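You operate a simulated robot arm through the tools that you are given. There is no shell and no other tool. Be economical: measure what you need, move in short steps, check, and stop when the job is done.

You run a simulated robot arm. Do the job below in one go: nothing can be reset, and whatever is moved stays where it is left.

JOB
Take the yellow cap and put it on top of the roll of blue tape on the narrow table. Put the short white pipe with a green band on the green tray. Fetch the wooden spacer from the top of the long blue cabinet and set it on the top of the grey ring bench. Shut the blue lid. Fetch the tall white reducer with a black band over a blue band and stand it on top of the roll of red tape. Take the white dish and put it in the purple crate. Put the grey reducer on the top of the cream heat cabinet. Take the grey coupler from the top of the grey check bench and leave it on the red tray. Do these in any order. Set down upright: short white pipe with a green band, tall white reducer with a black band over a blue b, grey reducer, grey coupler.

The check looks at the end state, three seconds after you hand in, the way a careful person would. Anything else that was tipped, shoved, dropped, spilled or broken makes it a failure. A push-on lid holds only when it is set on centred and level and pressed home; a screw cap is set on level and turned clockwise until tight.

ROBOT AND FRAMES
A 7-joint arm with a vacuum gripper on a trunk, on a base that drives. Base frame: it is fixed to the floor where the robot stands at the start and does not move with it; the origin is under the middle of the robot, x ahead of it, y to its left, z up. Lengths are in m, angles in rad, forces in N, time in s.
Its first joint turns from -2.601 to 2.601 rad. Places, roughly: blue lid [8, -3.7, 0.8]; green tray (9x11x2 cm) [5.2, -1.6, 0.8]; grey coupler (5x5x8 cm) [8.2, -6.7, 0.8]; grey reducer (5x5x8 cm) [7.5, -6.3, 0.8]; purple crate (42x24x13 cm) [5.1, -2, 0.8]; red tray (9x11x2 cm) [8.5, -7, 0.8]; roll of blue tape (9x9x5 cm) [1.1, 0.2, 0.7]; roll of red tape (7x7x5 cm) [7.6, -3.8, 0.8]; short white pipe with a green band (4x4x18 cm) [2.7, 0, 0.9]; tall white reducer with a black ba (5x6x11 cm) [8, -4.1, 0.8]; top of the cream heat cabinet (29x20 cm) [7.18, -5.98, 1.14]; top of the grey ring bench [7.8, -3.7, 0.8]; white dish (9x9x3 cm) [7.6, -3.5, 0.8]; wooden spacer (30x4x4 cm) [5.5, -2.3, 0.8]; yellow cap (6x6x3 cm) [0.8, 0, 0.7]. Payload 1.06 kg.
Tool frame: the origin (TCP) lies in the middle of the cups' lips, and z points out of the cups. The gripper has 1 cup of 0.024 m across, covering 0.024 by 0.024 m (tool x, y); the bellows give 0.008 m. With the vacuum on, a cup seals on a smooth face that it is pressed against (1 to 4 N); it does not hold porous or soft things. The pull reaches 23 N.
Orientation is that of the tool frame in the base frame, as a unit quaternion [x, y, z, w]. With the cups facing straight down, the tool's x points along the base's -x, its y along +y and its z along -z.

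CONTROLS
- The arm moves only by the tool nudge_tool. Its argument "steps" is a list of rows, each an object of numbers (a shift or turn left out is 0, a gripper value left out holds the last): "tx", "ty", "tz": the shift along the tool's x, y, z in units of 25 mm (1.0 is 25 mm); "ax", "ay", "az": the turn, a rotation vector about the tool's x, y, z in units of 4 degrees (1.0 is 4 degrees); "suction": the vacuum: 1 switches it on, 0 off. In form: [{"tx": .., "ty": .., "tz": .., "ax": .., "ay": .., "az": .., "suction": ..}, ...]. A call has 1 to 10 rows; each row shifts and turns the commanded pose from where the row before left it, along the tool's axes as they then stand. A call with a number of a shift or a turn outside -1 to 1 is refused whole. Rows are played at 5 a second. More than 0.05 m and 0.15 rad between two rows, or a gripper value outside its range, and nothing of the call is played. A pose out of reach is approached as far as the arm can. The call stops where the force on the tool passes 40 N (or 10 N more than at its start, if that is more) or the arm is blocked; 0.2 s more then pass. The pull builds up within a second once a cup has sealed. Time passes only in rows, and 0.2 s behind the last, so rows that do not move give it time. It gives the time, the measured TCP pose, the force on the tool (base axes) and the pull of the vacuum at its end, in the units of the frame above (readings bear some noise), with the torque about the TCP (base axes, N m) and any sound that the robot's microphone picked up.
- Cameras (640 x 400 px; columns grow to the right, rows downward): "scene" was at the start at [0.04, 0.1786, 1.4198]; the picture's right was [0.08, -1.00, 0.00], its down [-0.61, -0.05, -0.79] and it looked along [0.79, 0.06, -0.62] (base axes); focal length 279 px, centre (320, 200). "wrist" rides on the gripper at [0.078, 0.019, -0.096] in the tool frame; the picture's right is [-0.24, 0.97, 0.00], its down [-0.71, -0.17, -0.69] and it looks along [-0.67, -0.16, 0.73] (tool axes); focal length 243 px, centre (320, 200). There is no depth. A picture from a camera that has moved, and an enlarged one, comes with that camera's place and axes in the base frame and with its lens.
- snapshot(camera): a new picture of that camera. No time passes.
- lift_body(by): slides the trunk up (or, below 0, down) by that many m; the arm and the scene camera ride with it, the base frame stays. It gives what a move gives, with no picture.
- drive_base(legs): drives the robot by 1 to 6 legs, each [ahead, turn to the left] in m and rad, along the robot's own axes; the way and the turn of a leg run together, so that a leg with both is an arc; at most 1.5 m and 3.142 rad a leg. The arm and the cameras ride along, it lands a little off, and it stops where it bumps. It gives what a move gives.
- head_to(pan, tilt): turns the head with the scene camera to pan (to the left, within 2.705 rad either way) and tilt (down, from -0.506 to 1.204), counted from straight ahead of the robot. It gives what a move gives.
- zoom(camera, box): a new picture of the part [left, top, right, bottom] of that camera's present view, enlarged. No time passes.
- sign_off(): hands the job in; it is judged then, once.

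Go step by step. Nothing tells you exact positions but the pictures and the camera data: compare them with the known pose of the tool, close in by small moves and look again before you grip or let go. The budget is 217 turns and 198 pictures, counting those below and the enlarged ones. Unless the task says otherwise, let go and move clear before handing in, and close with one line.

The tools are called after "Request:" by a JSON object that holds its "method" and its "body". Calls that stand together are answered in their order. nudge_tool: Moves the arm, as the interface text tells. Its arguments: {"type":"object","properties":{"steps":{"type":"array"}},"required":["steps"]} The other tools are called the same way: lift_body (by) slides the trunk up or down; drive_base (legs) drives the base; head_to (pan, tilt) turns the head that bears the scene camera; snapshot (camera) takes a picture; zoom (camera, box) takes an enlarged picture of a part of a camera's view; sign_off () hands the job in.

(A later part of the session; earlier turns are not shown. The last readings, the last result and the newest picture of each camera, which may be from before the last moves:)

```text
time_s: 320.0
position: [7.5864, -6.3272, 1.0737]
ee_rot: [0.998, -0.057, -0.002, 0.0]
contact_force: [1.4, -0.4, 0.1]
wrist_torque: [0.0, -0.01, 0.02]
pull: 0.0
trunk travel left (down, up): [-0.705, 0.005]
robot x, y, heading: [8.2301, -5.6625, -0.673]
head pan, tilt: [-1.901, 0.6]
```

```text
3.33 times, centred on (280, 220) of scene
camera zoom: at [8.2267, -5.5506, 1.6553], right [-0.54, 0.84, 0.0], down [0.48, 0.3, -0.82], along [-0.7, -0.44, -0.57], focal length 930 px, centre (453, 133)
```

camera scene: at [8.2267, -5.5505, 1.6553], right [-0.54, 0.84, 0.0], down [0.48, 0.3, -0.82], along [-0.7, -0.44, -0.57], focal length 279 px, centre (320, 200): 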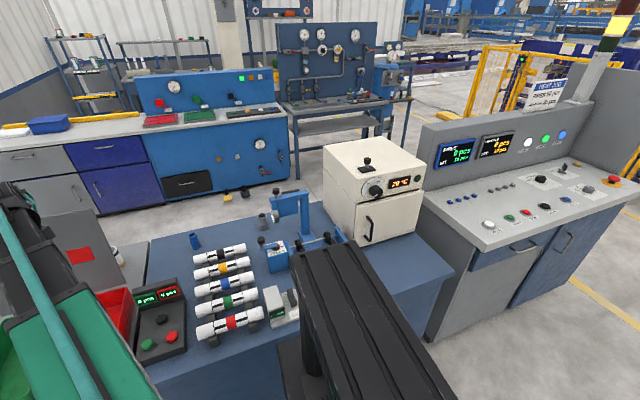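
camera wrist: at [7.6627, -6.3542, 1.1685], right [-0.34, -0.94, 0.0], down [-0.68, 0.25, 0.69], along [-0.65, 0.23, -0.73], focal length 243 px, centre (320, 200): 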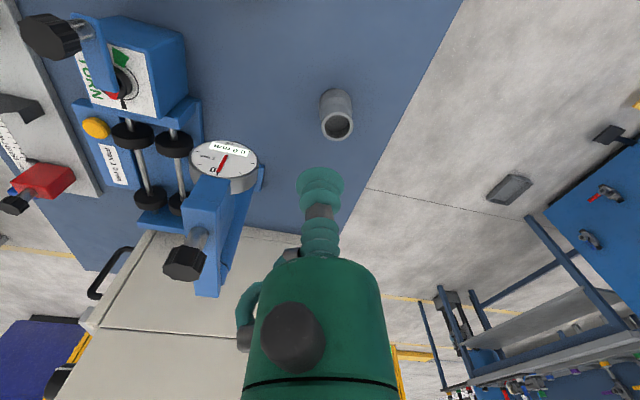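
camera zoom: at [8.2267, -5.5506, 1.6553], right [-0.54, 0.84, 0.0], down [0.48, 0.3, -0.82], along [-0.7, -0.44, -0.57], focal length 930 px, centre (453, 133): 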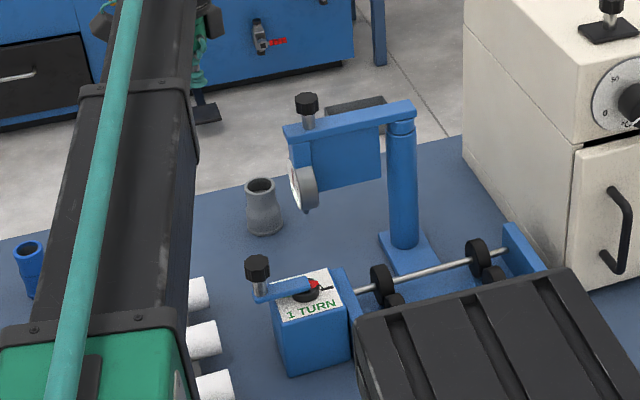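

Request:
{"method": "nudge_tool", "body": {"steps": [{"tx": -0.96, "ty": 0.07}, {"tx": -0.96, "ty": 0.07}, {"tx": -0.96, "ty": 0.07}, {"tz": 1}, {"tz": 1}, {"tz": 1}, {"tz": 1}, {"tz": 1}]}}

Request:
{"method": "snapshot", "body": {"camera": "wrist"}}

Request:
{"method": "zoom", "body": {"camera": "scene", "box": [200, 160, 360, 280]}}

```text
time_s: 321.8
position: [7.5131, -6.3234, 0.9477]
ee_rot: [0.998, -0.057, -0.002, 0.001]
contact_force: [-0.4, -0.4, 0.2]
wrist_torque: [-0.01, 0.05, 0.04]
pull: 0.1
trunk travel left (down, up): [-0.705, 0.005]
robot x, y, heading: [8.2289, -5.6697, -0.676]
head pan, tilt: [-1.901, 0.6]
```

```text
82 pictures are left
camera wrist: at [7.5892, -6.352, 1.0429], right [-0.34, -0.94, 0.0], down [-0.68, 0.25, 0.69], along [-0.65, 0.23, -0.73], focal length 243 px, centre (320, 200)
```

wrist: 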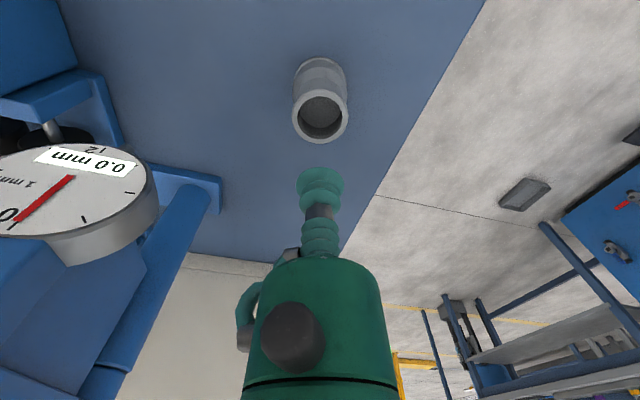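

```text
3.33 times, centred on (280, 220) of scene
camera zoom: at [8.2266, -5.5506, 1.6553], right [-0.54, 0.84, 0.0], down [0.48, 0.3, -0.82], along [-0.7, -0.44, -0.57], focal length 930 px, centre (453, 133)
```

zoom: 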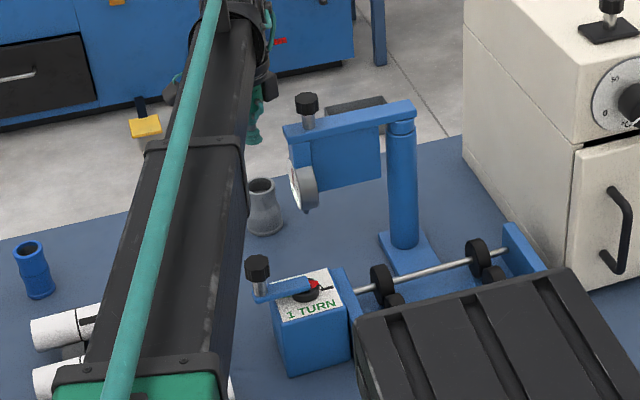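

Request:
{"method": "nudge_tool", "body": {"steps": [{"tx": -0.05, "ty": 0.04}, {"tz": 1}, {"tz": 0.6}]}}

Request:
{"method": "zoom", "body": {"camera": "wrist", "box": [240, 80, 400, 200]}}

```text
time_s: 322.6
position: [7.512, -6.3253, 0.9074]
ee_rot: [0.998, -0.056, -0.002, 0.0]
contact_force: [-0.2, 0.7, -0.4]
wrist_torque: [-0.01, 0.0, 0.05]
pull: 0.1
trunk travel left (down, up): [-0.705, 0.005]
robot x, y, heading: [8.2295, -5.6657, -0.676]
head pan, tilt: [-1.901, 0.6]
```

```text
3.33 times, centred on (320, 140) of wrist
camera zoom: at [7.588, -6.3532, 1.0017], right [-0.34, -0.94, 0.0], down [-0.68, 0.25, 0.69], along [-0.65, 0.24, -0.73], focal length 809 px, centre (320, 400)
```

zoom: 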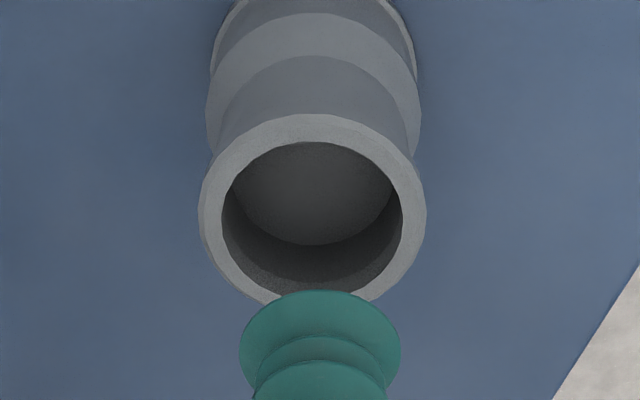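

Request:
{"method": "nudge_tool", "body": {"steps": [{"tx": 0.18}, {"tz": 1, "suction": 1}, {"tz": 0.4}, {"tz": 0.2}, {"tz": 0.2}, {}]}}

Request:
{"method": "zoom", "body": {"camera": "wrist", "box": [240, 80, 400, 200]}}

```text
time_s: 324.0
position: [7.5179, -6.3243, 0.8669]
ee_rot: [0.998, -0.057, -0.003, 0.001]
contact_force: [0.2, -3.4, 19.2]
wrist_torque: [-0.02, -0.04, 0.0]
pull: 22.8
trunk travel left (down, up): [-0.705, 0.005]
robot x, y, heading: [8.2299, -5.6632, -0.68]
head pan, tilt: [-1.901, 0.6]
```

```text
3.33 times, centred on (320, 140) of wrist
camera zoom: at [7.5942, -6.3526, 0.9614], right [-0.34, -0.94, 0.0], down [-0.68, 0.25, 0.69], along [-0.65, 0.23, -0.73], focal length 809 px, centre (320, 400)
```

zoom: 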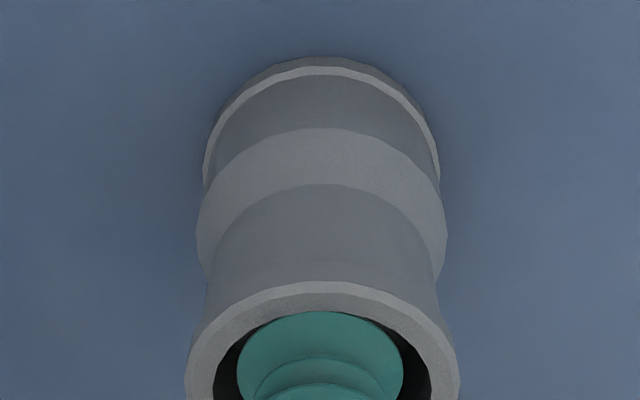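

Sealed on the reducer. I'll lift it to about 1.29 and reverse the base 0.45 m, which brings it over the heat cabinet.

Request:
{"method": "nudge_tool", "body": {"steps": [{"tz": -0.5}, {"tz": -1}, {"tz": -1}, {"tz": -1}, {"tz": -1}, {"tz": -1}, {"tz": -1}, {"tz": -1}, {"tz": -1}, {"tz": -1}]}}

Request:
{"method": "nudge_tool", "body": {"steps": [{"tz": -1}, {"tz": -1}, {"tz": -1}, {"tz": -1}, {"tz": -1}, {"tz": -1}, {"tz": -1}, {"tz": -0.6}]}}

Request:
{"method": "snapshot", "body": {"camera": "scene"}}

```text
time_s: 326.2
position: [7.5184, -6.3264, 1.1023]
ee_rot: [0.998, -0.057, -0.002, 0.001]
contact_force: [-0.6, -0.2, -0.3]
wrist_torque: [-0.01, -0.01, 0.02]
pull: 22.8
trunk travel left (down, up): [-0.705, 0.005]
robot x, y, heading: [8.2323, -5.6668, -0.672]
head pan, tilt: [-1.901, 0.6]
```

```text
time_s: 328.0
position: [7.5184, -6.3271, 1.2908]
ee_rot: [0.998, -0.056, -0.002, 0.001]
contact_force: [0.4, -0.3, -0.2]
wrist_torque: [0.0, 0.0, 0.03]
pull: 23.0
trunk travel left (down, up): [-0.705, 0.005]
robot x, y, heading: [8.2329, -5.664, -0.672]
head pan, tilt: [-1.901, 0.6]
```

```text
78 pictures are left
camera scene: at [8.227, -5.5503, 1.6552], right [-0.54, 0.84, 0.0], down [0.48, 0.3, -0.83], along [-0.7, -0.44, -0.56], focal length 279 px, centre (320, 200)
```

scene: 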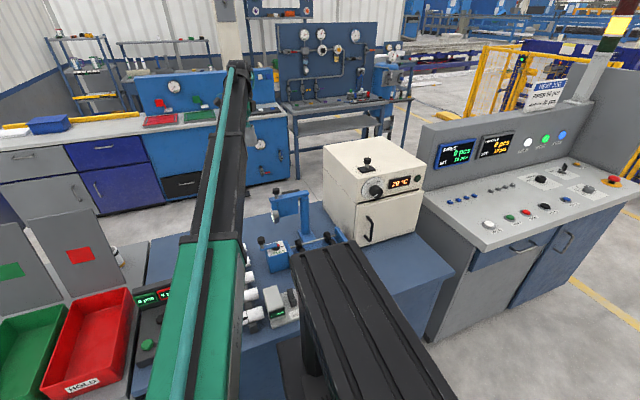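

Request:
{"method": "drive_base", "body": {"legs": [[-0.44, 0]]}}

Request:
{"method": "snapshot", "body": {"camera": "wrist"}}

Request:
{"method": "head_to", "body": {"pan": -1.6, "tilt": 0.6}}

Request:
{"method": "snapshot", "body": {"camera": "scene"}}

```text
time_s: 330.7
position: [7.1649, -6.0428, 1.2906]
ee_rot: [0.998, -0.058, -0.002, 0.001]
contact_force: [-1.3, -0.2, -0.3]
wrist_torque: [0.01, -0.01, -0.01]
pull: 22.6
trunk travel left (down, up): [-0.705, 0.005]
robot x, y, heading: [7.8807, -5.3887, -0.673]
head pan, tilt: [-1.901, 0.6]
```

```text
77 pictures are left
camera wrist: at [7.2412, -6.0708, 1.3858], right [-0.35, -0.94, 0.0], down [-0.68, 0.25, 0.69], along [-0.65, 0.24, -0.73], focal length 243 px, centre (320, 200)
```

wrist: 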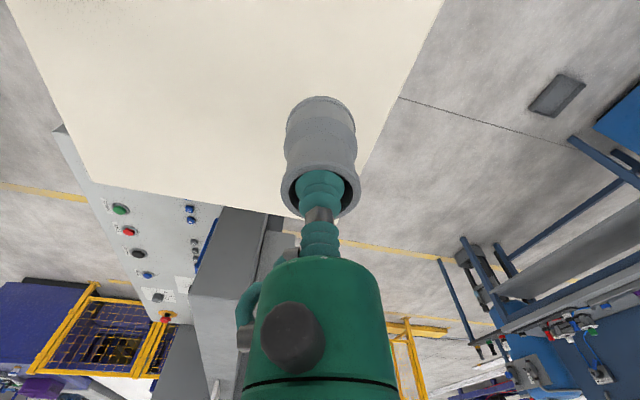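

```text
time_s: 331.5
position: [7.1653, -6.0425, 1.2909]
ee_rot: [0.998, -0.057, -0.002, 0.001]
contact_force: [-0.1, 0.2, -0.1]
wrist_torque: [-0.01, 0.03, -0.02]
pull: 23.3
trunk travel left (down, up): [-0.705, 0.005]
robot x, y, heading: [7.885, -5.3874, -0.678]
head pan, tilt: [-1.6, 0.6]
```

```text
76 pictures are left
camera scene: at [7.8935, -5.2898, 1.6553], right [-0.76, 0.65, 0.0], down [0.37, 0.43, -0.83], along [-0.54, -0.63, -0.56], focal length 279 px, centre (320, 200)
```

scene: 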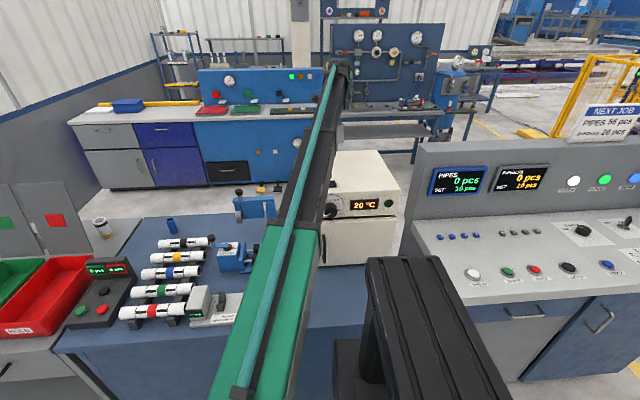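

I'm over the heat cabinet top, which spans about u 9.17–9.48. I'll shift to its centre, clear of the knob, and lower.

Request:
{"method": "nudge_tool", "body": {"steps": [{"tx": -0.3, "ty": -0.83}, {"tx": -0.3, "ty": -0.83}, {"tx": -0.3, "ty": -0.83}, {"tx": -0.3, "ty": -0.83}, {"tz": 1}, {"tz": 0.8}, {"tz": 0.4}]}}

Request:
{"method": "snapshot", "body": {"camera": "wrist"}}

```text
time_s: 333.1
position: [7.1454, -5.9574, 1.2355]
ee_rot: [0.998, -0.057, -0.002, 0.0]
contact_force: [0.3, 0.4, -0.9]
wrist_torque: [0.0, -0.03, 0.02]
pull: 23.1
trunk travel left (down, up): [-0.705, 0.005]
robot x, y, heading: [7.88, -5.3853, -0.678]
head pan, tilt: [-1.6, 0.6]
```

```text
75 pictures are left
camera wrist: at [7.2225, -5.9852, 1.3308], right [-0.35, -0.94, 0.0], down [-0.68, 0.25, 0.69], along [-0.65, 0.24, -0.73], focal length 243 px, centre (320, 200)
```

wrist: 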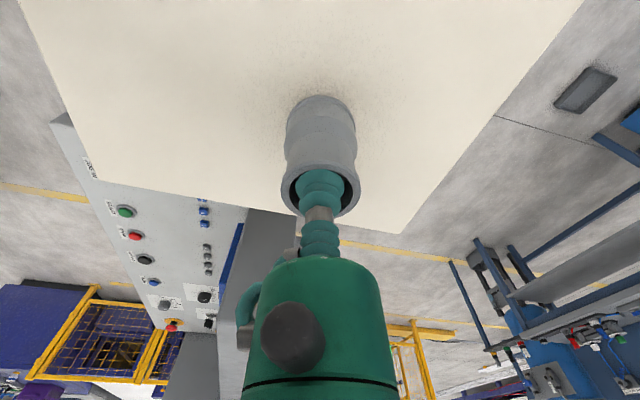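

Good, a contact shadow is already visible. I'll lower slowly.

Request:
{"method": "nudge_tool", "body": {"steps": [{"tz": 0.25}, {"tz": 0.2}, {"tz": 0.15}, {"tz": 0.12}]}}

Request:
{"method": "nudge_tool", "body": {"steps": [{"tz": 0.12}, {"tz": 0.12}, {}]}}

```text
time_s: 334.1
position: [7.1449, -5.9577, 1.2177]
ee_rot: [0.998, -0.056, -0.002, 0.001]
contact_force: [-1.6, 0.2, -0.9]
wrist_torque: [-0.02, 0.0, -0.01]
pull: 22.4
trunk travel left (down, up): [-0.705, 0.005]
robot x, y, heading: [7.8794, -5.3846, -0.678]
head pan, tilt: [-1.6, 0.6]
```

```text
time_s: 334.9
position: [7.1459, -5.9573, 1.2139]
ee_rot: [0.998, -0.058, -0.003, 0.001]
contact_force: [-2.3, -4.2, 16.8]
wrist_torque: [-0.05, 0.0, 0.0]
pull: 23.6
trunk travel left (down, up): [-0.705, 0.005]
robot x, y, heading: [7.8814, -5.3853, -0.677]
head pan, tilt: [-1.6, 0.6]
```

Request:
{"method": "nudge_tool", "body": {"steps": [{"tz": -0.1, "suction": 0}, {}, {}, {}, {}, {"tz": -0.3}, {"tz": -0.6}, {"tz": -1}, {"tz": -1}, {"tz": -0.6}]}}

Request:
{"method": "zoom", "body": {"camera": "wrist", "box": [220, 40, 420, 200]}}

```text
time_s: 337.1
position: [7.1458, -5.9558, 1.3032]
ee_rot: [0.998, -0.058, -0.001, 0.0]
contact_force: [-0.2, -0.1, 0.1]
wrist_torque: [0.0, 0.0, -0.03]
pull: 0.1
trunk travel left (down, up): [-0.705, 0.005]
robot x, y, heading: [7.8797, -5.384, -0.672]
head pan, tilt: [-1.6, 0.6]
```

```text
2.50 times, centred on (320, 120) of wrist
camera zoom: at [7.2209, -5.9835, 1.3976], right [-0.35, -0.94, 0.0], down [-0.68, 0.25, 0.69], along [-0.65, 0.24, -0.73], focal length 606 px, centre (320, 400)
```

zoom: 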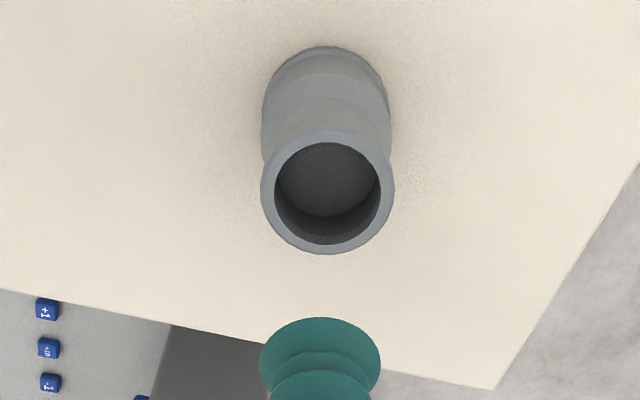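

The grey reducer is on the heat cabinet. I'll keep the arm high and drive forward to the check bench.

Request:
{"method": "drive_base", "body": {"legs": [[1.2, 0.01]]}}

Request:
{"method": "head_to", "body": {"pan": -1.3, "tilt": 0.7}}

Request:
{"method": "snapshot", "body": {"camera": "scene"}}

Request:
{"method": "snapshot", "body": {"camera": "wrist"}}

```text
time_s: 343.1
position: [8.0664, -6.6979, 1.3019]
ee_rot: [0.998, -0.062, -0.002, 0.0]
contact_force: [0.0, -0.4, -0.1]
wrist_torque: [0.0, 0.0, 0.01]
pull: 0.0
trunk travel left (down, up): [-0.705, 0.005]
robot x, y, heading: [8.8063, -6.1323, -0.685]
head pan, tilt: [-1.6, 0.6]
```

```text
time_s: 343.9
position: [8.0659, -6.6978, 1.3033]
ee_rot: [0.998, -0.062, -0.002, 0.001]
contact_force: [-0.2, 0.2, -0.5]
wrist_torque: [-0.01, 0.01, 0.03]
pull: 0.0
trunk travel left (down, up): [-0.705, 0.005]
robot x, y, heading: [8.8057, -6.1321, -0.687]
head pan, tilt: [-1.3, 0.7]
```

```text
73 pictures are left
camera scene: at [8.8447, -6.0502, 1.6467], right [-0.92, 0.4, 0.0], down [0.26, 0.59, -0.77], along [-0.31, -0.7, -0.64], focal length 279 px, centre (320, 200)
```

scene: 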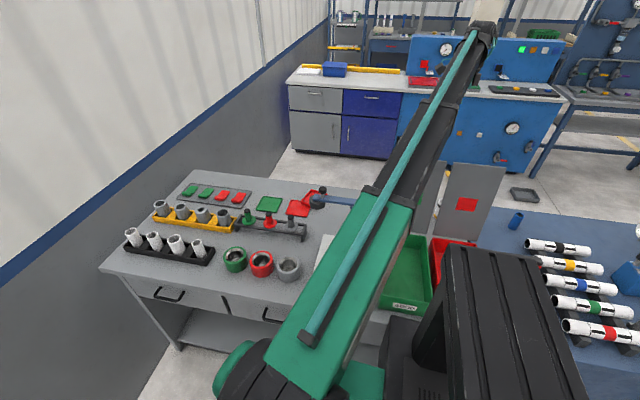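

```text
72 pictures are left
camera wrist: at [8.142, -6.7266, 1.3974], right [-0.35, -0.94, 0.0], down [-0.68, 0.26, 0.69], along [-0.64, 0.24, -0.73], focal length 243 px, centre (320, 200)
```

wrist: 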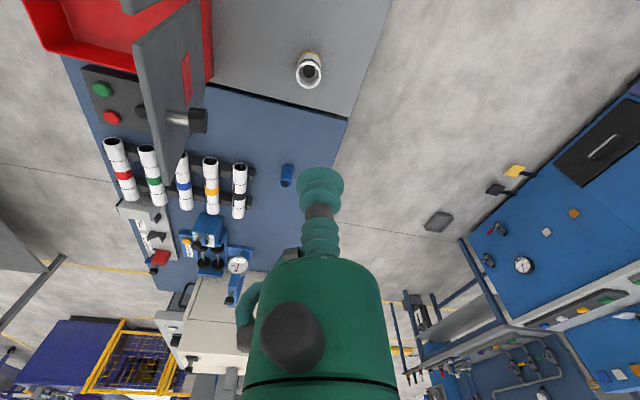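

Request:
{"method": "nudge_tool", "body": {"steps": [{"tx": 1, "ty": 0.15}, {"tx": 1, "ty": 0.15}, {"tx": 1, "ty": 0.15}, {"tx": 1, "ty": 0.15}, {"tx": 1, "ty": 0.15}, {"tx": 1, "ty": 0.15}, {"tx": 1, "ty": 0.15}, {"tx": 1, "ty": 0.15}, {"tx": 1, "ty": 0.15}]}}

Request:
{"method": "snapshot", "body": {"camera": "wrist"}}

Request:
{"method": "snapshot", "body": {"camera": "scene"}}

```text
time_s: 345.9
position: [8.2858, -6.759, 1.3019]
ee_rot: [0.998, -0.063, -0.001, 0.001]
contact_force: [0.9, 0.1, 0.1]
wrist_torque: [0.01, -0.04, 0.02]
pull: 0.1
trunk travel left (down, up): [-0.705, 0.005]
robot x, y, heading: [8.8089, -6.1352, -0.684]
head pan, tilt: [-1.3, 0.7]
```

```text
71 pictures are left
camera wrist: at [8.3622, -6.7881, 1.3957], right [-0.35, -0.94, 0.0], down [-0.68, 0.26, 0.69], along [-0.64, 0.24, -0.73], focal length 243 px, centre (320, 200)
```

wrist: 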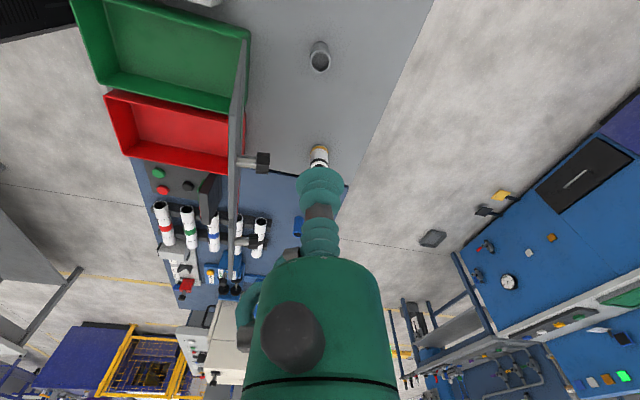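

```text
70 pictures are left
camera scene: at [8.8451, -6.0503, 1.6467], right [-0.92, 0.4, 0.0], down [0.26, 0.59, -0.76], along [-0.31, -0.7, -0.64], focal length 279 px, centre (320, 200)
```

scene: 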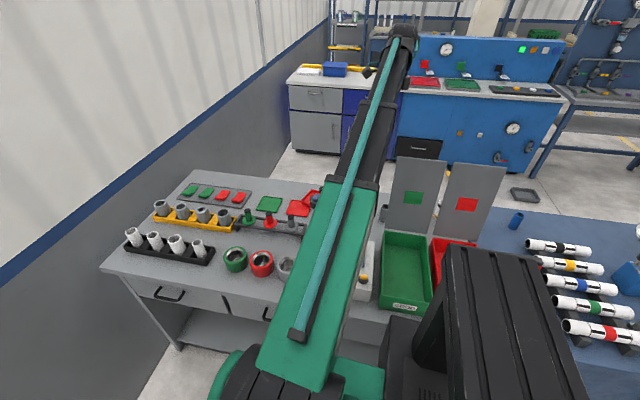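

The coupler at about (8.25, -6.746) stands right behind an upright panel, so the forearm must come in from the far side. I'll drive 0.5 m on and view it from there.

Request:
{"method": "drive_base", "body": {"legs": [[0.25, -0.1], [0.25, 0.1]]}}

Request:
{"method": "head_to", "body": {"pan": -1.9, "tilt": 0.7}}

Request:
{"method": "snapshot", "body": {"camera": "scene"}}

```text
time_s: 349.1
position: [8.6553, -7.0921, 1.3007]
ee_rot: [0.998, -0.061, -0.002, 0.0]
contact_force: [0.1, 0.5, 0.6]
wrist_torque: [0.04, 0.01, 0.0]
pull: 0.1
trunk travel left (down, up): [-0.705, 0.005]
robot x, y, heading: [9.1728, -6.4661, -0.689]
head pan, tilt: [-1.3, 0.7]
```

```text
time_s: 350.1
position: [8.6553, -7.0918, 1.3007]
ee_rot: [0.998, -0.062, -0.001, 0.0]
contact_force: [0.1, -0.4, 0.4]
wrist_torque: [0.0, 0.02, -0.01]
pull: 0.2
trunk travel left (down, up): [-0.705, 0.005]
robot x, y, heading: [9.1764, -6.4679, -0.683]
head pan, tilt: [-1.901, 0.7]
```

```text
69 pictures are left
camera scene: at [9.175, -6.3483, 1.6467], right [-0.53, 0.85, 0.0], down [0.55, 0.34, -0.76], along [-0.65, -0.41, -0.64], focal length 279 px, centre (320, 200)
```

scene: 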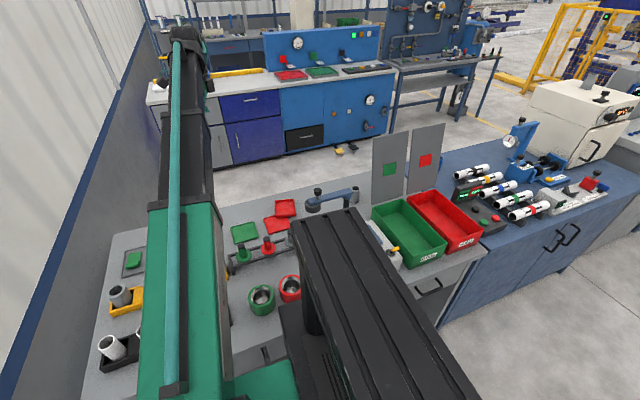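

Request:
{"method": "zoom", "body": {"camera": "scene", "box": [220, 110, 460, 270]}}

```text
2.50 times, centred on (340, 190) of scene
camera zoom: at [9.175, -6.3483, 1.6467], right [-0.53, 0.85, 0.0], down [0.55, 0.34, -0.76], along [-0.65, -0.41, -0.64], focal length 698 px, centre (270, 225)
```

zoom: 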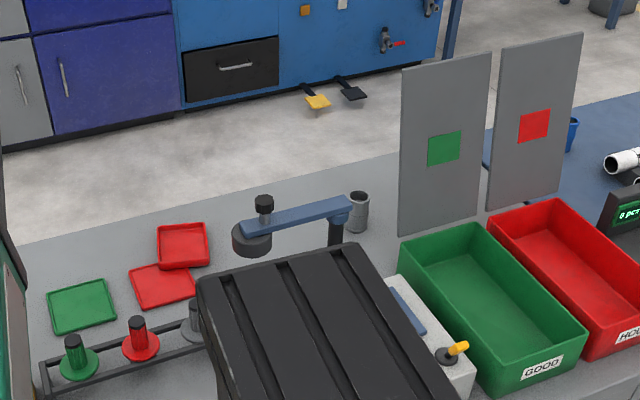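

The coupler is at (8.242, -6.747), with the panel corner just beside it, and from here the forearm line clears the panel. The red tray is at about (8.461, -6.983). I'll arc the arm over, high up.

Request:
{"method": "nudge_tool", "body": {"steps": [{"tx": -0.825, "ty": -0.53, "az": 0.432}, {"tx": -0.825, "ty": -0.53, "az": 0.432}, {"tx": -0.825, "ty": -0.53, "az": 0.432}, {"tx": -0.825, "ty": -0.53, "az": 0.432}, {"tx": -0.825, "ty": -0.53, "az": 0.432}, {"tx": -0.825, "ty": -0.53, "az": 0.432}, {"tx": -0.825, "ty": -0.53, "az": 0.432}, {"tx": -0.825, "ty": -0.53, "az": 0.432}, {"tx": -0.825, "ty": -0.53, "az": 0.432}, {"tx": -0.825, "ty": -0.53, "az": 0.432}]}}

Request:
{"method": "nudge_tool", "body": {"steps": [{"tx": -0.825, "ty": -0.53, "az": 0.432}, {"tx": -0.825, "ty": -0.53, "az": 0.432}, {"tx": -0.825, "ty": -0.53, "az": 0.432}, {"tx": -0.825, "ty": -0.53, "az": 0.432}, {"tx": -0.825, "ty": -0.53, "az": 0.432}, {"tx": -0.825, "ty": -0.53, "az": 0.432}, {"tx": -0.825, "ty": -0.53, "az": 0.432}, {"tx": -0.825, "ty": -0.53, "az": 0.432}, {"tx": -0.825, "ty": -0.53, "az": 0.432}]}}

Request:
{"method": "nudge_tool", "body": {"steps": [{"tx": -0.54, "ty": 0.84}, {"tx": -0.54, "ty": 0.84}, {"tx": -0.54, "ty": 0.84}, {"tx": -0.54, "ty": 0.84}, {"tx": -0.54, "ty": 0.84}]}}

Request:
{"method": "snapshot", "body": {"camera": "wrist"}}

```text
time_s: 352.3
position: [8.489, -6.9097, 1.302]
ee_rot: [0.977, -0.211, -0.002, 0.0]
contact_force: [0.7, 0.1, -0.5]
wrist_torque: [0.0, -0.03, -0.01]
pull: 0.1
trunk travel left (down, up): [-0.705, 0.005]
robot x, y, heading: [9.1759, -6.4635, -0.683]
head pan, tilt: [-1.901, 0.7]
```

```text
time_s: 354.5
position: [8.4209, -6.7961, 1.3032]
ee_rot: [0.956, -0.294, -0.003, 0.001]
contact_force: [0.2, 0.4, 0.9]
wrist_torque: [-0.08, 0.0, -0.02]
pull: 0.0
trunk travel left (down, up): [-0.705, 0.005]
robot x, y, heading: [9.174, -6.4644, -0.684]
head pan, tilt: [-1.901, 0.7]
stopped in row 9: the arm was blocked; the commanded pose is now the measured one
```

```text
time_s: 355.7
position: [8.3031, -6.8437, 1.3023]
ee_rot: [0.955, -0.295, -0.002, 0.001]
contact_force: [-0.3, -0.5, 0.2]
wrist_torque: [-0.03, -0.02, -0.01]
pull: 0.1
trunk travel left (down, up): [-0.705, 0.005]
robot x, y, heading: [9.1749, -6.4688, -0.687]
head pan, tilt: [-1.901, 0.7]
```

```text
67 pictures are left
camera wrist: at [8.3577, -6.9021, 1.3968], right [-0.74, -0.67, 0.0], down [-0.48, 0.54, 0.69], along [-0.46, 0.51, -0.73], focal length 243 px, centre (320, 200)
```

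wrist: 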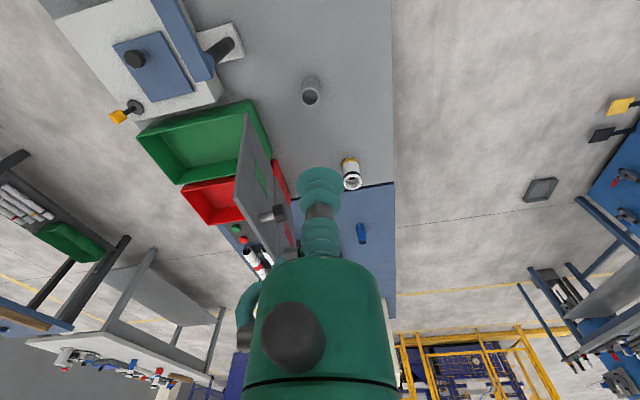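

Request:
{"method": "nudge_tool", "body": {"steps": [{"tx": -1, "ty": -0.45}, {"tx": -1, "ty": -0.45}, {"tx": -1, "ty": -0.45}, {"tx": -1, "ty": -0.45}]}}

Request:
{"method": "nudge_tool", "body": {"steps": [{"tz": 1}, {"tz": 1}, {"tz": 1}, {"tz": 1}, {"tz": 1}, {"tz": 1}]}}

Request:
{"method": "snapshot", "body": {"camera": "scene"}}

Request:
{"method": "snapshot", "body": {"camera": "wrist"}}

```text
time_s: 356.9
position: [8.2815, -6.8495, 1.3069]
ee_rot: [0.97, -0.244, -0.005, 0.003]
contact_force: [-0.6, 0.1, -0.3]
wrist_torque: [-0.01, -0.01, -0.01]
pull: 0.0
trunk travel left (down, up): [-0.705, 0.005]
robot x, y, heading: [9.175, -6.463, -0.68]
head pan, tilt: [-1.901, 0.7]
stopped in row 4: the arm was blocked; the commanded pose is now the measured one
```

```text
time_s: 358.3
position: [8.2775, -6.8474, 1.1536]
ee_rot: [0.969, -0.246, -0.003, 0.002]
contact_force: [-0.2, 0.5, -0.9]
wrist_torque: [-0.01, 0.02, 0.0]
pull: 0.0
trunk travel left (down, up): [-0.705, 0.005]
robot x, y, heading: [9.1776, -6.4648, -0.683]
head pan, tilt: [-1.901, 0.7]
```

```text
66 pictures are left
camera scene: at [9.1752, -6.3488, 1.6462], right [-0.53, 0.85, 0.0], down [0.55, 0.34, -0.76], along [-0.65, -0.4, -0.64], focal length 279 px, centre (320, 200)
```

scene: 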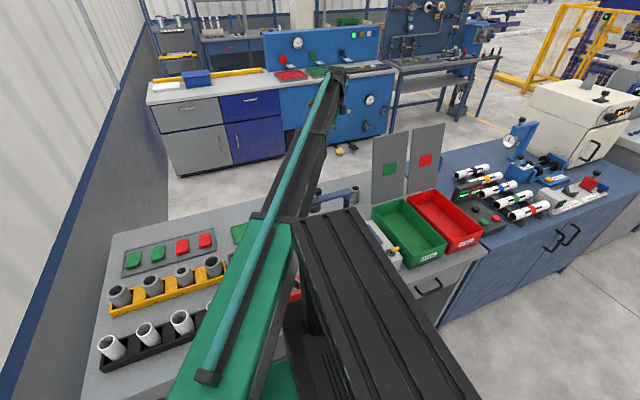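

```text
65 pictures are left
camera wrist: at [8.3377, -6.9, 1.2487], right [-0.67, -0.74, 0.01], down [-0.54, 0.49, 0.69], along [-0.51, 0.46, -0.73], focal length 243 px, centre (320, 200)
```

wrist: 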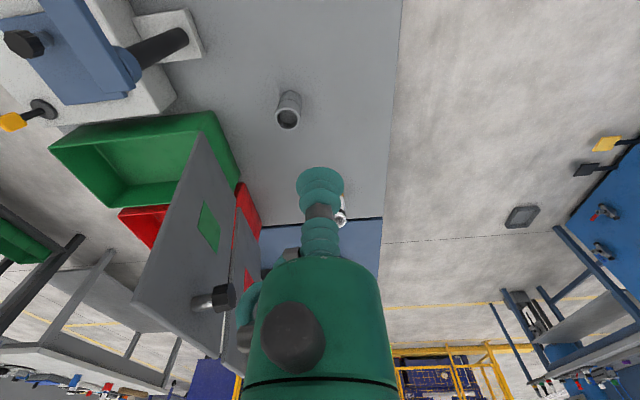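

The arm is blocked by the robot's own tower at this bearing. Standing 0.22 m further back keeps the line clear and the bearing smaller, so I'll raise, reverse and move over the coupler.

Request:
{"method": "nudge_tool", "body": {"steps": [{"tz": -1}, {"tz": -1}, {"tz": -1}, {"tz": -1}, {"tz": -1}, {"tz": -1}]}}

Request:
{"method": "drive_base", "body": {"legs": [[-0.22, 0]]}}

Request:
{"method": "snapshot", "body": {"camera": "wrist"}}

```text
time_s: 359.7
position: [8.28, -6.8476, 1.3063]
ee_rot: [0.97, -0.244, -0.003, 0.003]
contact_force: [-0.4, -0.7, -0.2]
wrist_torque: [-0.01, -0.01, -0.02]
pull: 0.0
trunk travel left (down, up): [-0.705, 0.005]
robot x, y, heading: [9.1768, -6.4624, -0.679]
head pan, tilt: [-1.901, 0.7]
```

```text
time_s: 361.4
position: [8.1068, -6.7099, 1.3065]
ee_rot: [0.97, -0.242, -0.003, 0.003]
contact_force: [0.0, -0.4, 0.3]
wrist_torque: [-0.01, -0.01, -0.02]
pull: 0.0
trunk travel left (down, up): [-0.705, 0.005]
robot x, y, heading: [9.0044, -6.3284, -0.679]
head pan, tilt: [-1.901, 0.7]
```

```text
64 pictures are left
camera wrist: at [8.1677, -6.7634, 1.4017], right [-0.67, -0.75, 0.01], down [-0.54, 0.49, 0.69], along [-0.52, 0.45, -0.73], focal length 243 px, centre (320, 200)
```

wrist: 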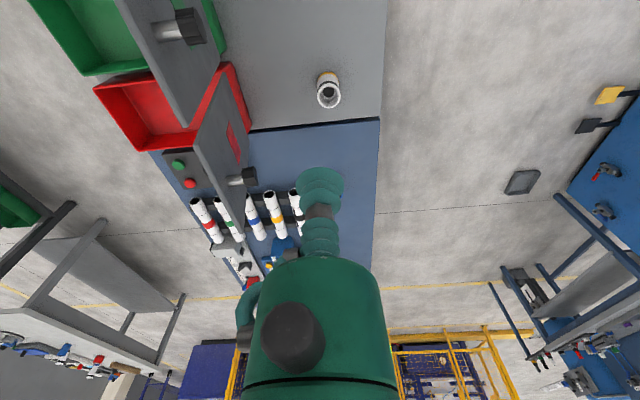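

Request:
{"method": "nudge_tool", "body": {"steps": [{"tx": 0.94, "ty": -0.19}, {"tx": 0.94, "ty": -0.19}, {"tx": 0.94, "ty": -0.19}, {"tx": 0.94, "ty": -0.19}, {"tx": 0.94, "ty": -0.19}, {"tx": 0.94, "ty": -0.19}]}}

Request:
{"method": "nudge_tool", "body": {"steps": [{"tz": 1}, {"tz": 1}, {"tz": 1}, {"tz": 1}, {"tz": 1}, {"tz": 1}, {"tz": 1}]}}

Request:
{"method": "snapshot", "body": {"camera": "wrist"}}

Request:
{"method": "snapshot", "body": {"camera": "scene"}}

```text
time_s: 362.8
position: [8.2483, -6.7509, 1.3053]
ee_rot: [0.97, -0.243, -0.004, 0.003]
contact_force: [-0.3, 0.2, 0.3]
wrist_torque: [-0.03, -0.01, 0.02]
pull: 0.1
trunk travel left (down, up): [-0.705, 0.005]
robot x, y, heading: [9.0029, -6.3236, -0.679]
head pan, tilt: [-1.901, 0.7]
```

```text
time_s: 364.4
position: [8.2442, -6.7529, 1.1291]
ee_rot: [0.97, -0.243, -0.004, 0.003]
contact_force: [0.0, -0.2, 0.0]
wrist_torque: [0.0, 0.0, 0.03]
pull: 0.1
trunk travel left (down, up): [-0.705, 0.005]
robot x, y, heading: [9.0075, -6.3301, -0.678]
head pan, tilt: [-1.901, 0.7]
```

```text
63 pictures are left
camera wrist: at [8.3054, -6.8058, 1.2248], right [-0.67, -0.75, 0.01], down [-0.54, 0.49, 0.69], along [-0.52, 0.45, -0.73], focal length 243 px, centre (320, 200)
```

wrist: 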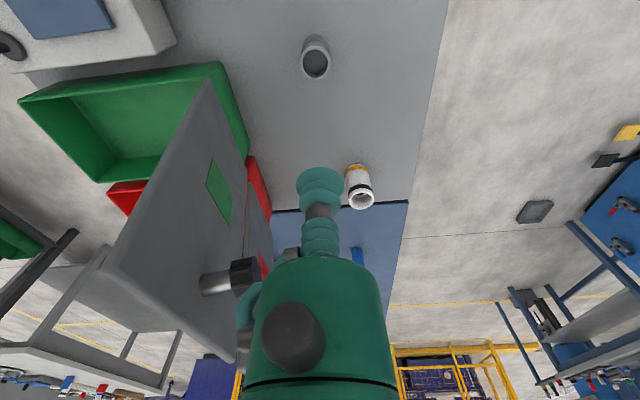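

```text
62 pictures are left
camera scene: at [9.0015, -6.208, 1.6467], right [-0.53, 0.85, 0.0], down [0.55, 0.34, -0.76], along [-0.65, -0.41, -0.64], focal length 279 px, centre (320, 200)
```

scene: 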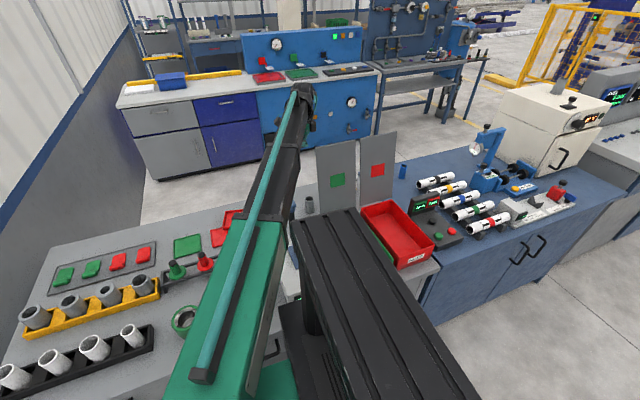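

Request:
{"method": "nudge_tool", "body": {"steps": [{"tx": -0.31, "ty": -0.24}, {"tz": 1}, {"tz": 1}, {"tz": 1}, {"tz": 1}, {"tz": 1}, {"tz": 1}, {"tz": 1}]}}

Request:
{"method": "zoom", "body": {"camera": "wrist", "box": [220, 40, 420, 190]}}

Request:
{"method": "zoom", "body": {"camera": "scene", "box": [200, 80, 400, 230]}}

```text
time_s: 366.2
position: [8.2376, -6.7435, 0.9528]
ee_rot: [0.97, -0.243, -0.005, 0.002]
contact_force: [-0.9, -1.0, 0.2]
wrist_torque: [0.01, -0.02, -0.01]
pull: 0.0
trunk travel left (down, up): [-0.705, 0.005]
robot x, y, heading: [9.0009, -6.3245, -0.68]
head pan, tilt: [-1.901, 0.7]
```

```text
2.67 times, centred on (320, 115) of wrist
camera zoom: at [8.3002, -6.7979, 1.0486], right [-0.67, -0.75, 0.01], down [-0.54, 0.49, 0.69], along [-0.52, 0.45, -0.73], focal length 647 px, centre (320, 427)
```

zoom: 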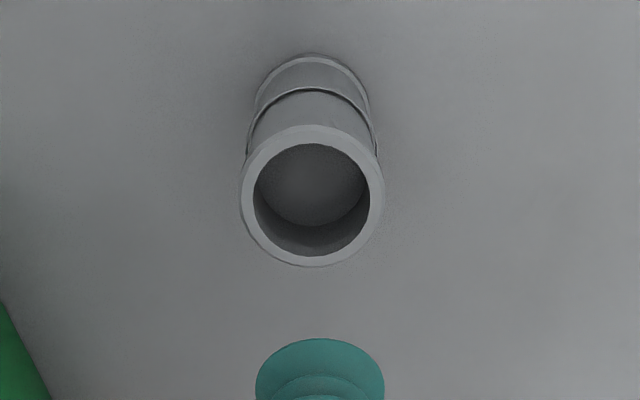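

```text
2.67 times, centred on (300, 155) of scene
camera zoom: at [9.0015, -6.208, 1.6467], right [-0.53, 0.85, 0.0], down [0.55, 0.34, -0.76], along [-0.65, -0.41, -0.64], focal length 744 px, centre (373, 320)
```

zoom: 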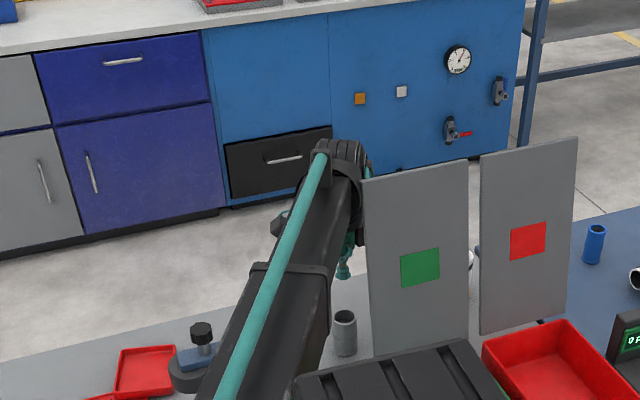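

Request:
{"method": "nudge_tool", "body": {"steps": [{"tx": 0.165, "ty": -0.06}, {"tz": 0.8}, {"tz": 0.8}]}}

Request:
{"method": "zoom", "body": {"camera": "wrist", "box": [220, 60, 420, 210]}}

Request:
{"method": "zoom", "body": {"camera": "scene", "box": [260, 90, 380, 180]}}

```text
time_s: 367.0
position: [8.2423, -6.7454, 0.9148]
ee_rot: [0.97, -0.242, -0.003, 0.003]
contact_force: [0.1, 0.4, 0.0]
wrist_torque: [-0.01, 0.02, 0.01]
pull: 0.1
trunk travel left (down, up): [-0.705, 0.005]
robot x, y, heading: [9.0017, -6.3233, -0.678]
head pan, tilt: [-1.901, 0.7]
```

```text
2.67 times, centred on (320, 135) of wrist
camera zoom: at [8.3037, -6.7989, 1.0095], right [-0.67, -0.75, 0.01], down [-0.54, 0.49, 0.69], along [-0.52, 0.45, -0.73], focal length 647 px, centre (320, 373)
```

zoom: 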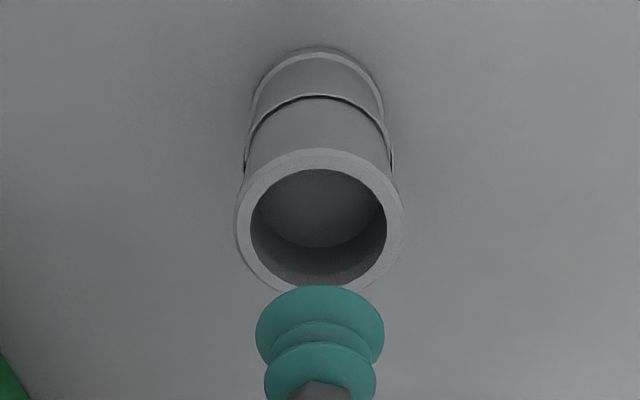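

```text
4.44 times, centred on (320, 135) of scene
camera zoom: at [9.0015, -6.2079, 1.6467], right [-0.53, 0.85, 0.0], down [0.55, 0.34, -0.76], along [-0.65, -0.41, -0.64], focal length 1240 px, centre (320, 489)
```

zoom: 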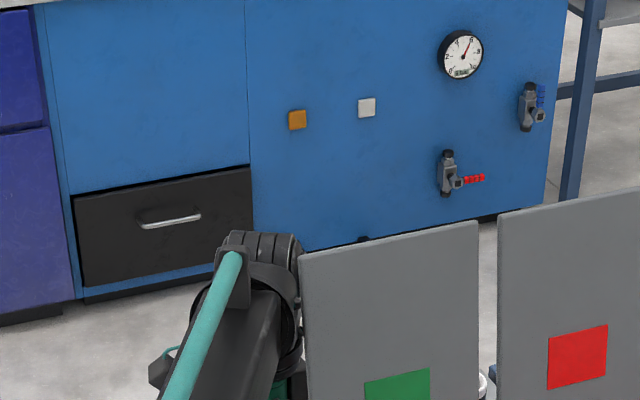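

Aligned within a millimetre. I'll descend into the bore with the vacuum on.

Request:
{"method": "nudge_tool", "body": {"steps": [{"tz": 0.8, "suction": 1}, {"tz": 0.6}, {"tz": 0.2}, {"tz": 0.15}, {"tz": 0.15}, {}, {}]}}

```text
time_s: 368.6
position: [8.2418, -6.7434, 0.8688]
ee_rot: [0.97, -0.243, -0.005, 0.003]
contact_force: [-4.4, -0.8, 18.0]
wrist_torque: [0.01, 0.01, 0.01]
pull: 23.0
trunk travel left (down, up): [-0.705, 0.005]
robot x, y, heading: [9.0044, -6.3251, -0.682]
head pan, tilt: [-1.901, 0.7]
```

Sealed. I'll lift it and carry it over to the red tray.

Request:
{"method": "nudge_tool", "body": {"steps": [{"tz": -0.5}, {"tz": -1}, {"tz": -1}, {"tz": -1}, {"tz": -1}, {"tz": -1}, {"tz": -1}, {"tz": -1}, {"tz": -1}, {"tz": -1}]}}

Request:
{"method": "nudge_tool", "body": {"steps": [{"tx": 1, "ty": 0.36}, {"tx": 1, "ty": 0.36}, {"tx": 1, "ty": 0.36}, {"tx": 1, "ty": 0.36}, {"tx": 1, "ty": 0.36}, {"tx": 1, "ty": 0.36}, {"tx": 1, "ty": 0.36}, {"tx": 1, "ty": 0.36}, {"tx": 1, "ty": 0.36}, {"tx": 1, "ty": 0.36}]}}

Request:
{"method": "snapshot", "body": {"camera": "scene"}}

Request:
{"method": "snapshot", "body": {"camera": "wrist"}}

```text
time_s: 370.8
position: [8.2417, -6.7406, 1.1069]
ee_rot: [0.97, -0.243, -0.004, 0.003]
contact_force: [-0.5, -0.3, -0.1]
wrist_torque: [0.01, 0.03, -0.02]
pull: 23.0
trunk travel left (down, up): [-0.705, 0.005]
robot x, y, heading: [9.0031, -6.3253, -0.679]
head pan, tilt: [-1.901, 0.7]
```

```text
time_s: 373.0
position: [8.4208, -6.9406, 1.1037]
ee_rot: [0.97, -0.243, -0.005, 0.003]
contact_force: [0.1, -0.3, -1.2]
wrist_torque: [0.05, -0.05, 0.01]
pull: 22.4
trunk travel left (down, up): [-0.705, 0.005]
robot x, y, heading: [9.001, -6.3278, -0.683]
head pan, tilt: [-1.901, 0.7]
```

```text
57 pictures are left
camera scene: at [9.0019, -6.208, 1.6467], right [-0.53, 0.85, 0.0], down [0.55, 0.34, -0.76], along [-0.65, -0.41, -0.64], focal length 279 px, centre (320, 200)
```

scene: 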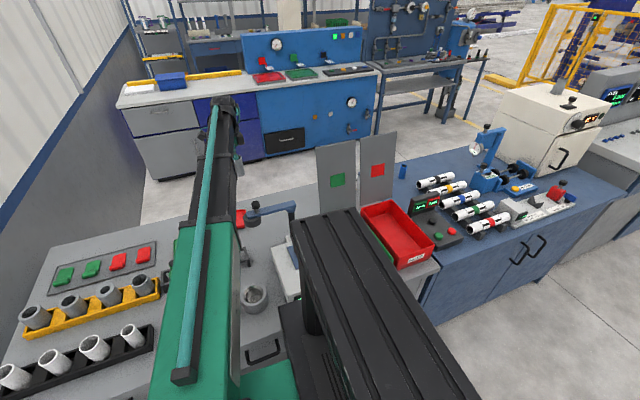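

```text
56 pictures are left
camera wrist: at [8.4825, -6.9944, 1.1991], right [-0.67, -0.75, 0.01], down [-0.54, 0.49, 0.69], along [-0.52, 0.45, -0.73], focal length 243 px, centre (320, 200)
```

wrist: 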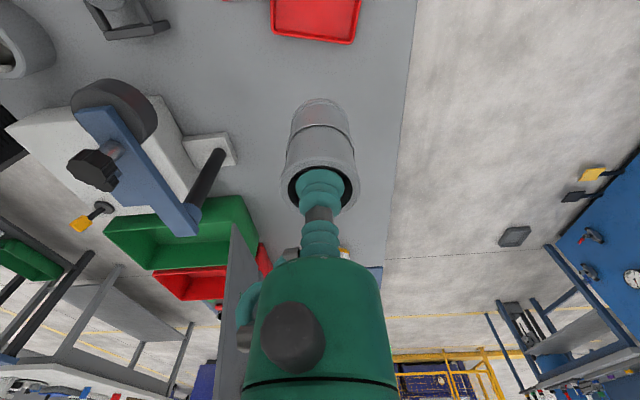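

Request:
{"method": "nudge_tool", "body": {"steps": [{"tx": 0.79, "ty": 0.143}, {"tx": 0.79, "ty": 0.143}, {"tx": 0.79, "ty": 0.143}, {"tz": 1}, {"tz": 1}, {"tz": 1}, {"tz": 1}]}}

Request:
{"method": "snapshot", "body": {"camera": "wrist"}}

```text
time_s: 374.6
position: [8.4697, -6.9796, 1.0042]
ee_rot: [0.97, -0.243, -0.004, 0.002]
contact_force: [0.7, 0.7, -1.0]
wrist_torque: [-0.02, 0.0, 0.0]
pull: 22.3
trunk travel left (down, up): [-0.705, 0.005]
robot x, y, heading: [9.0037, -6.3265, -0.68]
head pan, tilt: [-1.901, 0.7]
```

```text
55 pictures are left
camera wrist: at [8.531, -7.033, 1.0987], right [-0.67, -0.75, 0.01], down [-0.54, 0.49, 0.69], along [-0.52, 0.45, -0.73], focal length 243 px, centre (320, 200)
```

wrist: 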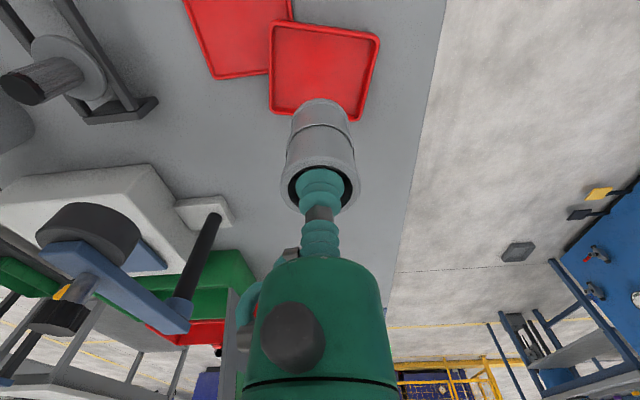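

Two red trays lie close together. The one under the tool matches the listed position, (8.47, -6.98). I'll check whether it lies flat.

Request:
{"method": "zoom", "body": {"camera": "wrist", "box": [180, 0, 420, 150]}}

```text
2.67 times, centred on (300, 75) of wrist
camera zoom: at [8.531, -7.033, 1.0987], right [-0.67, -0.75, 0.01], down [-0.54, 0.49, 0.69], along [-0.52, 0.45, -0.73], focal length 647 px, centre (373, 533)
```

zoom: 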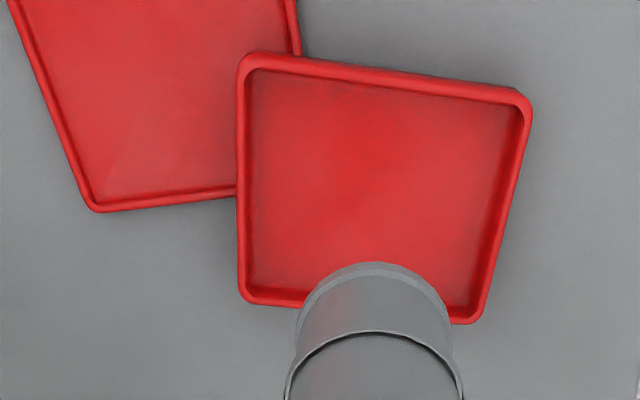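

The tray lies flat and the coupler is centred over it. I'll lower it.

Request:
{"method": "nudge_tool", "body": {"steps": [{"tx": 0.08}, {"tz": 1}, {"tz": 1}, {"tz": 1}, {"tz": 0.8}, {"tz": 0.2}, {"tz": 0.15}]}}

Request:
{"method": "nudge_tool", "body": {"steps": [{"tz": 0.15}, {"tz": 0.12}, {}]}}

Request:
{"method": "zoom", "body": {"camera": "wrist", "box": [220, 40, 420, 190]}}

```text
time_s: 376.2
position: [8.4682, -6.9805, 0.9004]
ee_rot: [0.97, -0.243, -0.004, 0.003]
contact_force: [-0.7, 0.7, -0.8]
wrist_torque: [0.01, 0.02, 0.01]
pull: 22.8
trunk travel left (down, up): [-0.705, 0.005]
robot x, y, heading: [9.0009, -6.3258, -0.682]
head pan, tilt: [-1.901, 0.7]
```

```text
time_s: 377.0
position: [8.4699, -6.9806, 0.8945]
ee_rot: [0.97, -0.243, -0.003, 0.002]
contact_force: [0.8, -0.7, 1.1]
wrist_torque: [-0.04, -0.01, 0.0]
pull: 23.0
trunk travel left (down, up): [-0.705, 0.005]
robot x, y, heading: [9.0018, -6.3257, -0.685]
head pan, tilt: [-1.901, 0.7]
```

```text
2.67 times, centred on (320, 115) of wrist
camera zoom: at [8.5305, -7.0341, 0.989], right [-0.67, -0.75, 0.01], down [-0.54, 0.49, 0.69], along [-0.52, 0.45, -0.73], focal length 647 px, centre (320, 427)
```

zoom: 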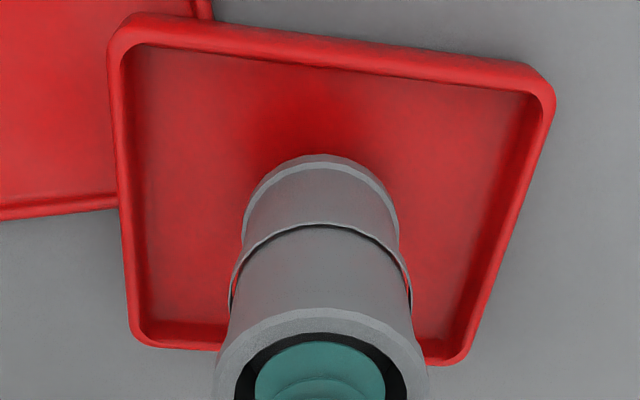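

Request:
{"method": "nudge_tool", "body": {"steps": [{"tz": 0.15}, {"tz": 0.15}, {}]}}

Request:
{"method": "nudge_tool", "body": {"steps": [{"tz": 0.12}, {"tz": 0.1}, {}]}}

```text
time_s: 377.8
position: [8.4688, -6.9813, 0.8872]
ee_rot: [0.97, -0.244, -0.004, 0.002]
contact_force: [0.0, 0.0, -0.4]
wrist_torque: [0.0, 0.01, 0.02]
pull: 23.3
trunk travel left (down, up): [-0.705, 0.005]
robot x, y, heading: [9.0038, -6.3236, -0.682]
head pan, tilt: [-1.901, 0.7]
```

```text
time_s: 378.6
position: [8.4703, -6.9804, 0.8814]
ee_rot: [0.97, -0.243, -0.004, 0.003]
contact_force: [0.3, -0.7, -0.8]
wrist_torque: [0.0, 0.0, -0.01]
pull: 23.3
trunk travel left (down, up): [-0.705, 0.005]
robot x, y, heading: [9.0074, -6.3248, -0.68]
head pan, tilt: [-1.901, 0.7]
```

Request:
{"method": "nudge_tool", "body": {"steps": [{"tz": 0.12}, {"tz": 0.1}, {}]}}

```text
time_s: 379.4
position: [8.4695, -6.9803, 0.878]
ee_rot: [0.97, -0.243, -0.005, 0.003]
contact_force: [-2.8, -3.6, 18.2]
wrist_torque: [0.03, -0.08, -0.02]
pull: 23.2
trunk travel left (down, up): [-0.705, 0.005]
robot x, y, heading: [9.0035, -6.3234, -0.678]
head pan, tilt: [-1.901, 0.7]
```

Contact. I'll release and rise.

Request:
{"method": "nudge_tool", "body": {"steps": [{"tz": -0.1, "suction": 0}, {}, {}, {}, {}, {"tz": -0.3}, {"tz": -0.7}, {"tz": -1}, {"tz": -1}, {"tz": -1}]}}

Request:
{"method": "nudge_tool", "body": {"steps": [{"tz": -1}, {"tz": -1}, {"tz": -1}, {"tz": -1}, {"tz": -1}, {"tz": -1}]}}

Request:
{"method": "snapshot", "body": {"camera": "wrist"}}

```text
time_s: 381.6
position: [8.4696, -6.979, 0.9774]
ee_rot: [0.97, -0.243, -0.003, 0.003]
contact_force: [-0.1, -0.2, -0.2]
wrist_torque: [0.01, 0.0, 0.02]
pull: 0.0
trunk travel left (down, up): [-0.705, 0.005]
robot x, y, heading: [9.0045, -6.3251, -0.682]
head pan, tilt: [-1.901, 0.7]
```

```text
time_s: 383.0
position: [8.4711, -6.9805, 1.128]
ee_rot: [0.97, -0.242, -0.003, 0.002]
contact_force: [0.8, -0.1, 0.6]
wrist_torque: [0.0, -0.03, 0.01]
pull: 0.1
trunk travel left (down, up): [-0.705, 0.005]
robot x, y, heading: [9.0046, -6.3219, -0.683]
head pan, tilt: [-1.901, 0.7]
```

```text
52 pictures are left
camera wrist: at [8.5323, -7.0339, 1.2231], right [-0.67, -0.75, 0.01], down [-0.54, 0.49, 0.69], along [-0.52, 0.45, -0.73], focal length 243 px, centre (320, 200)
```

wrist: 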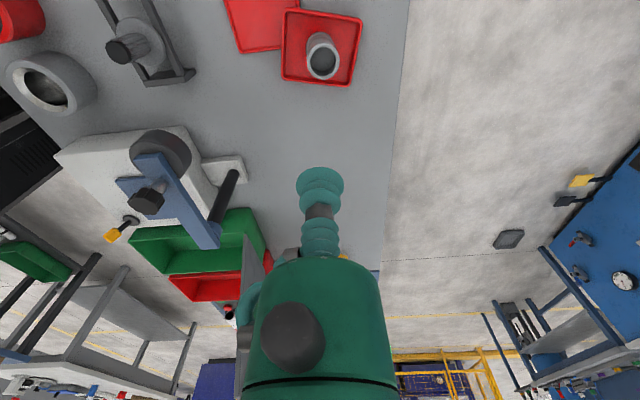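

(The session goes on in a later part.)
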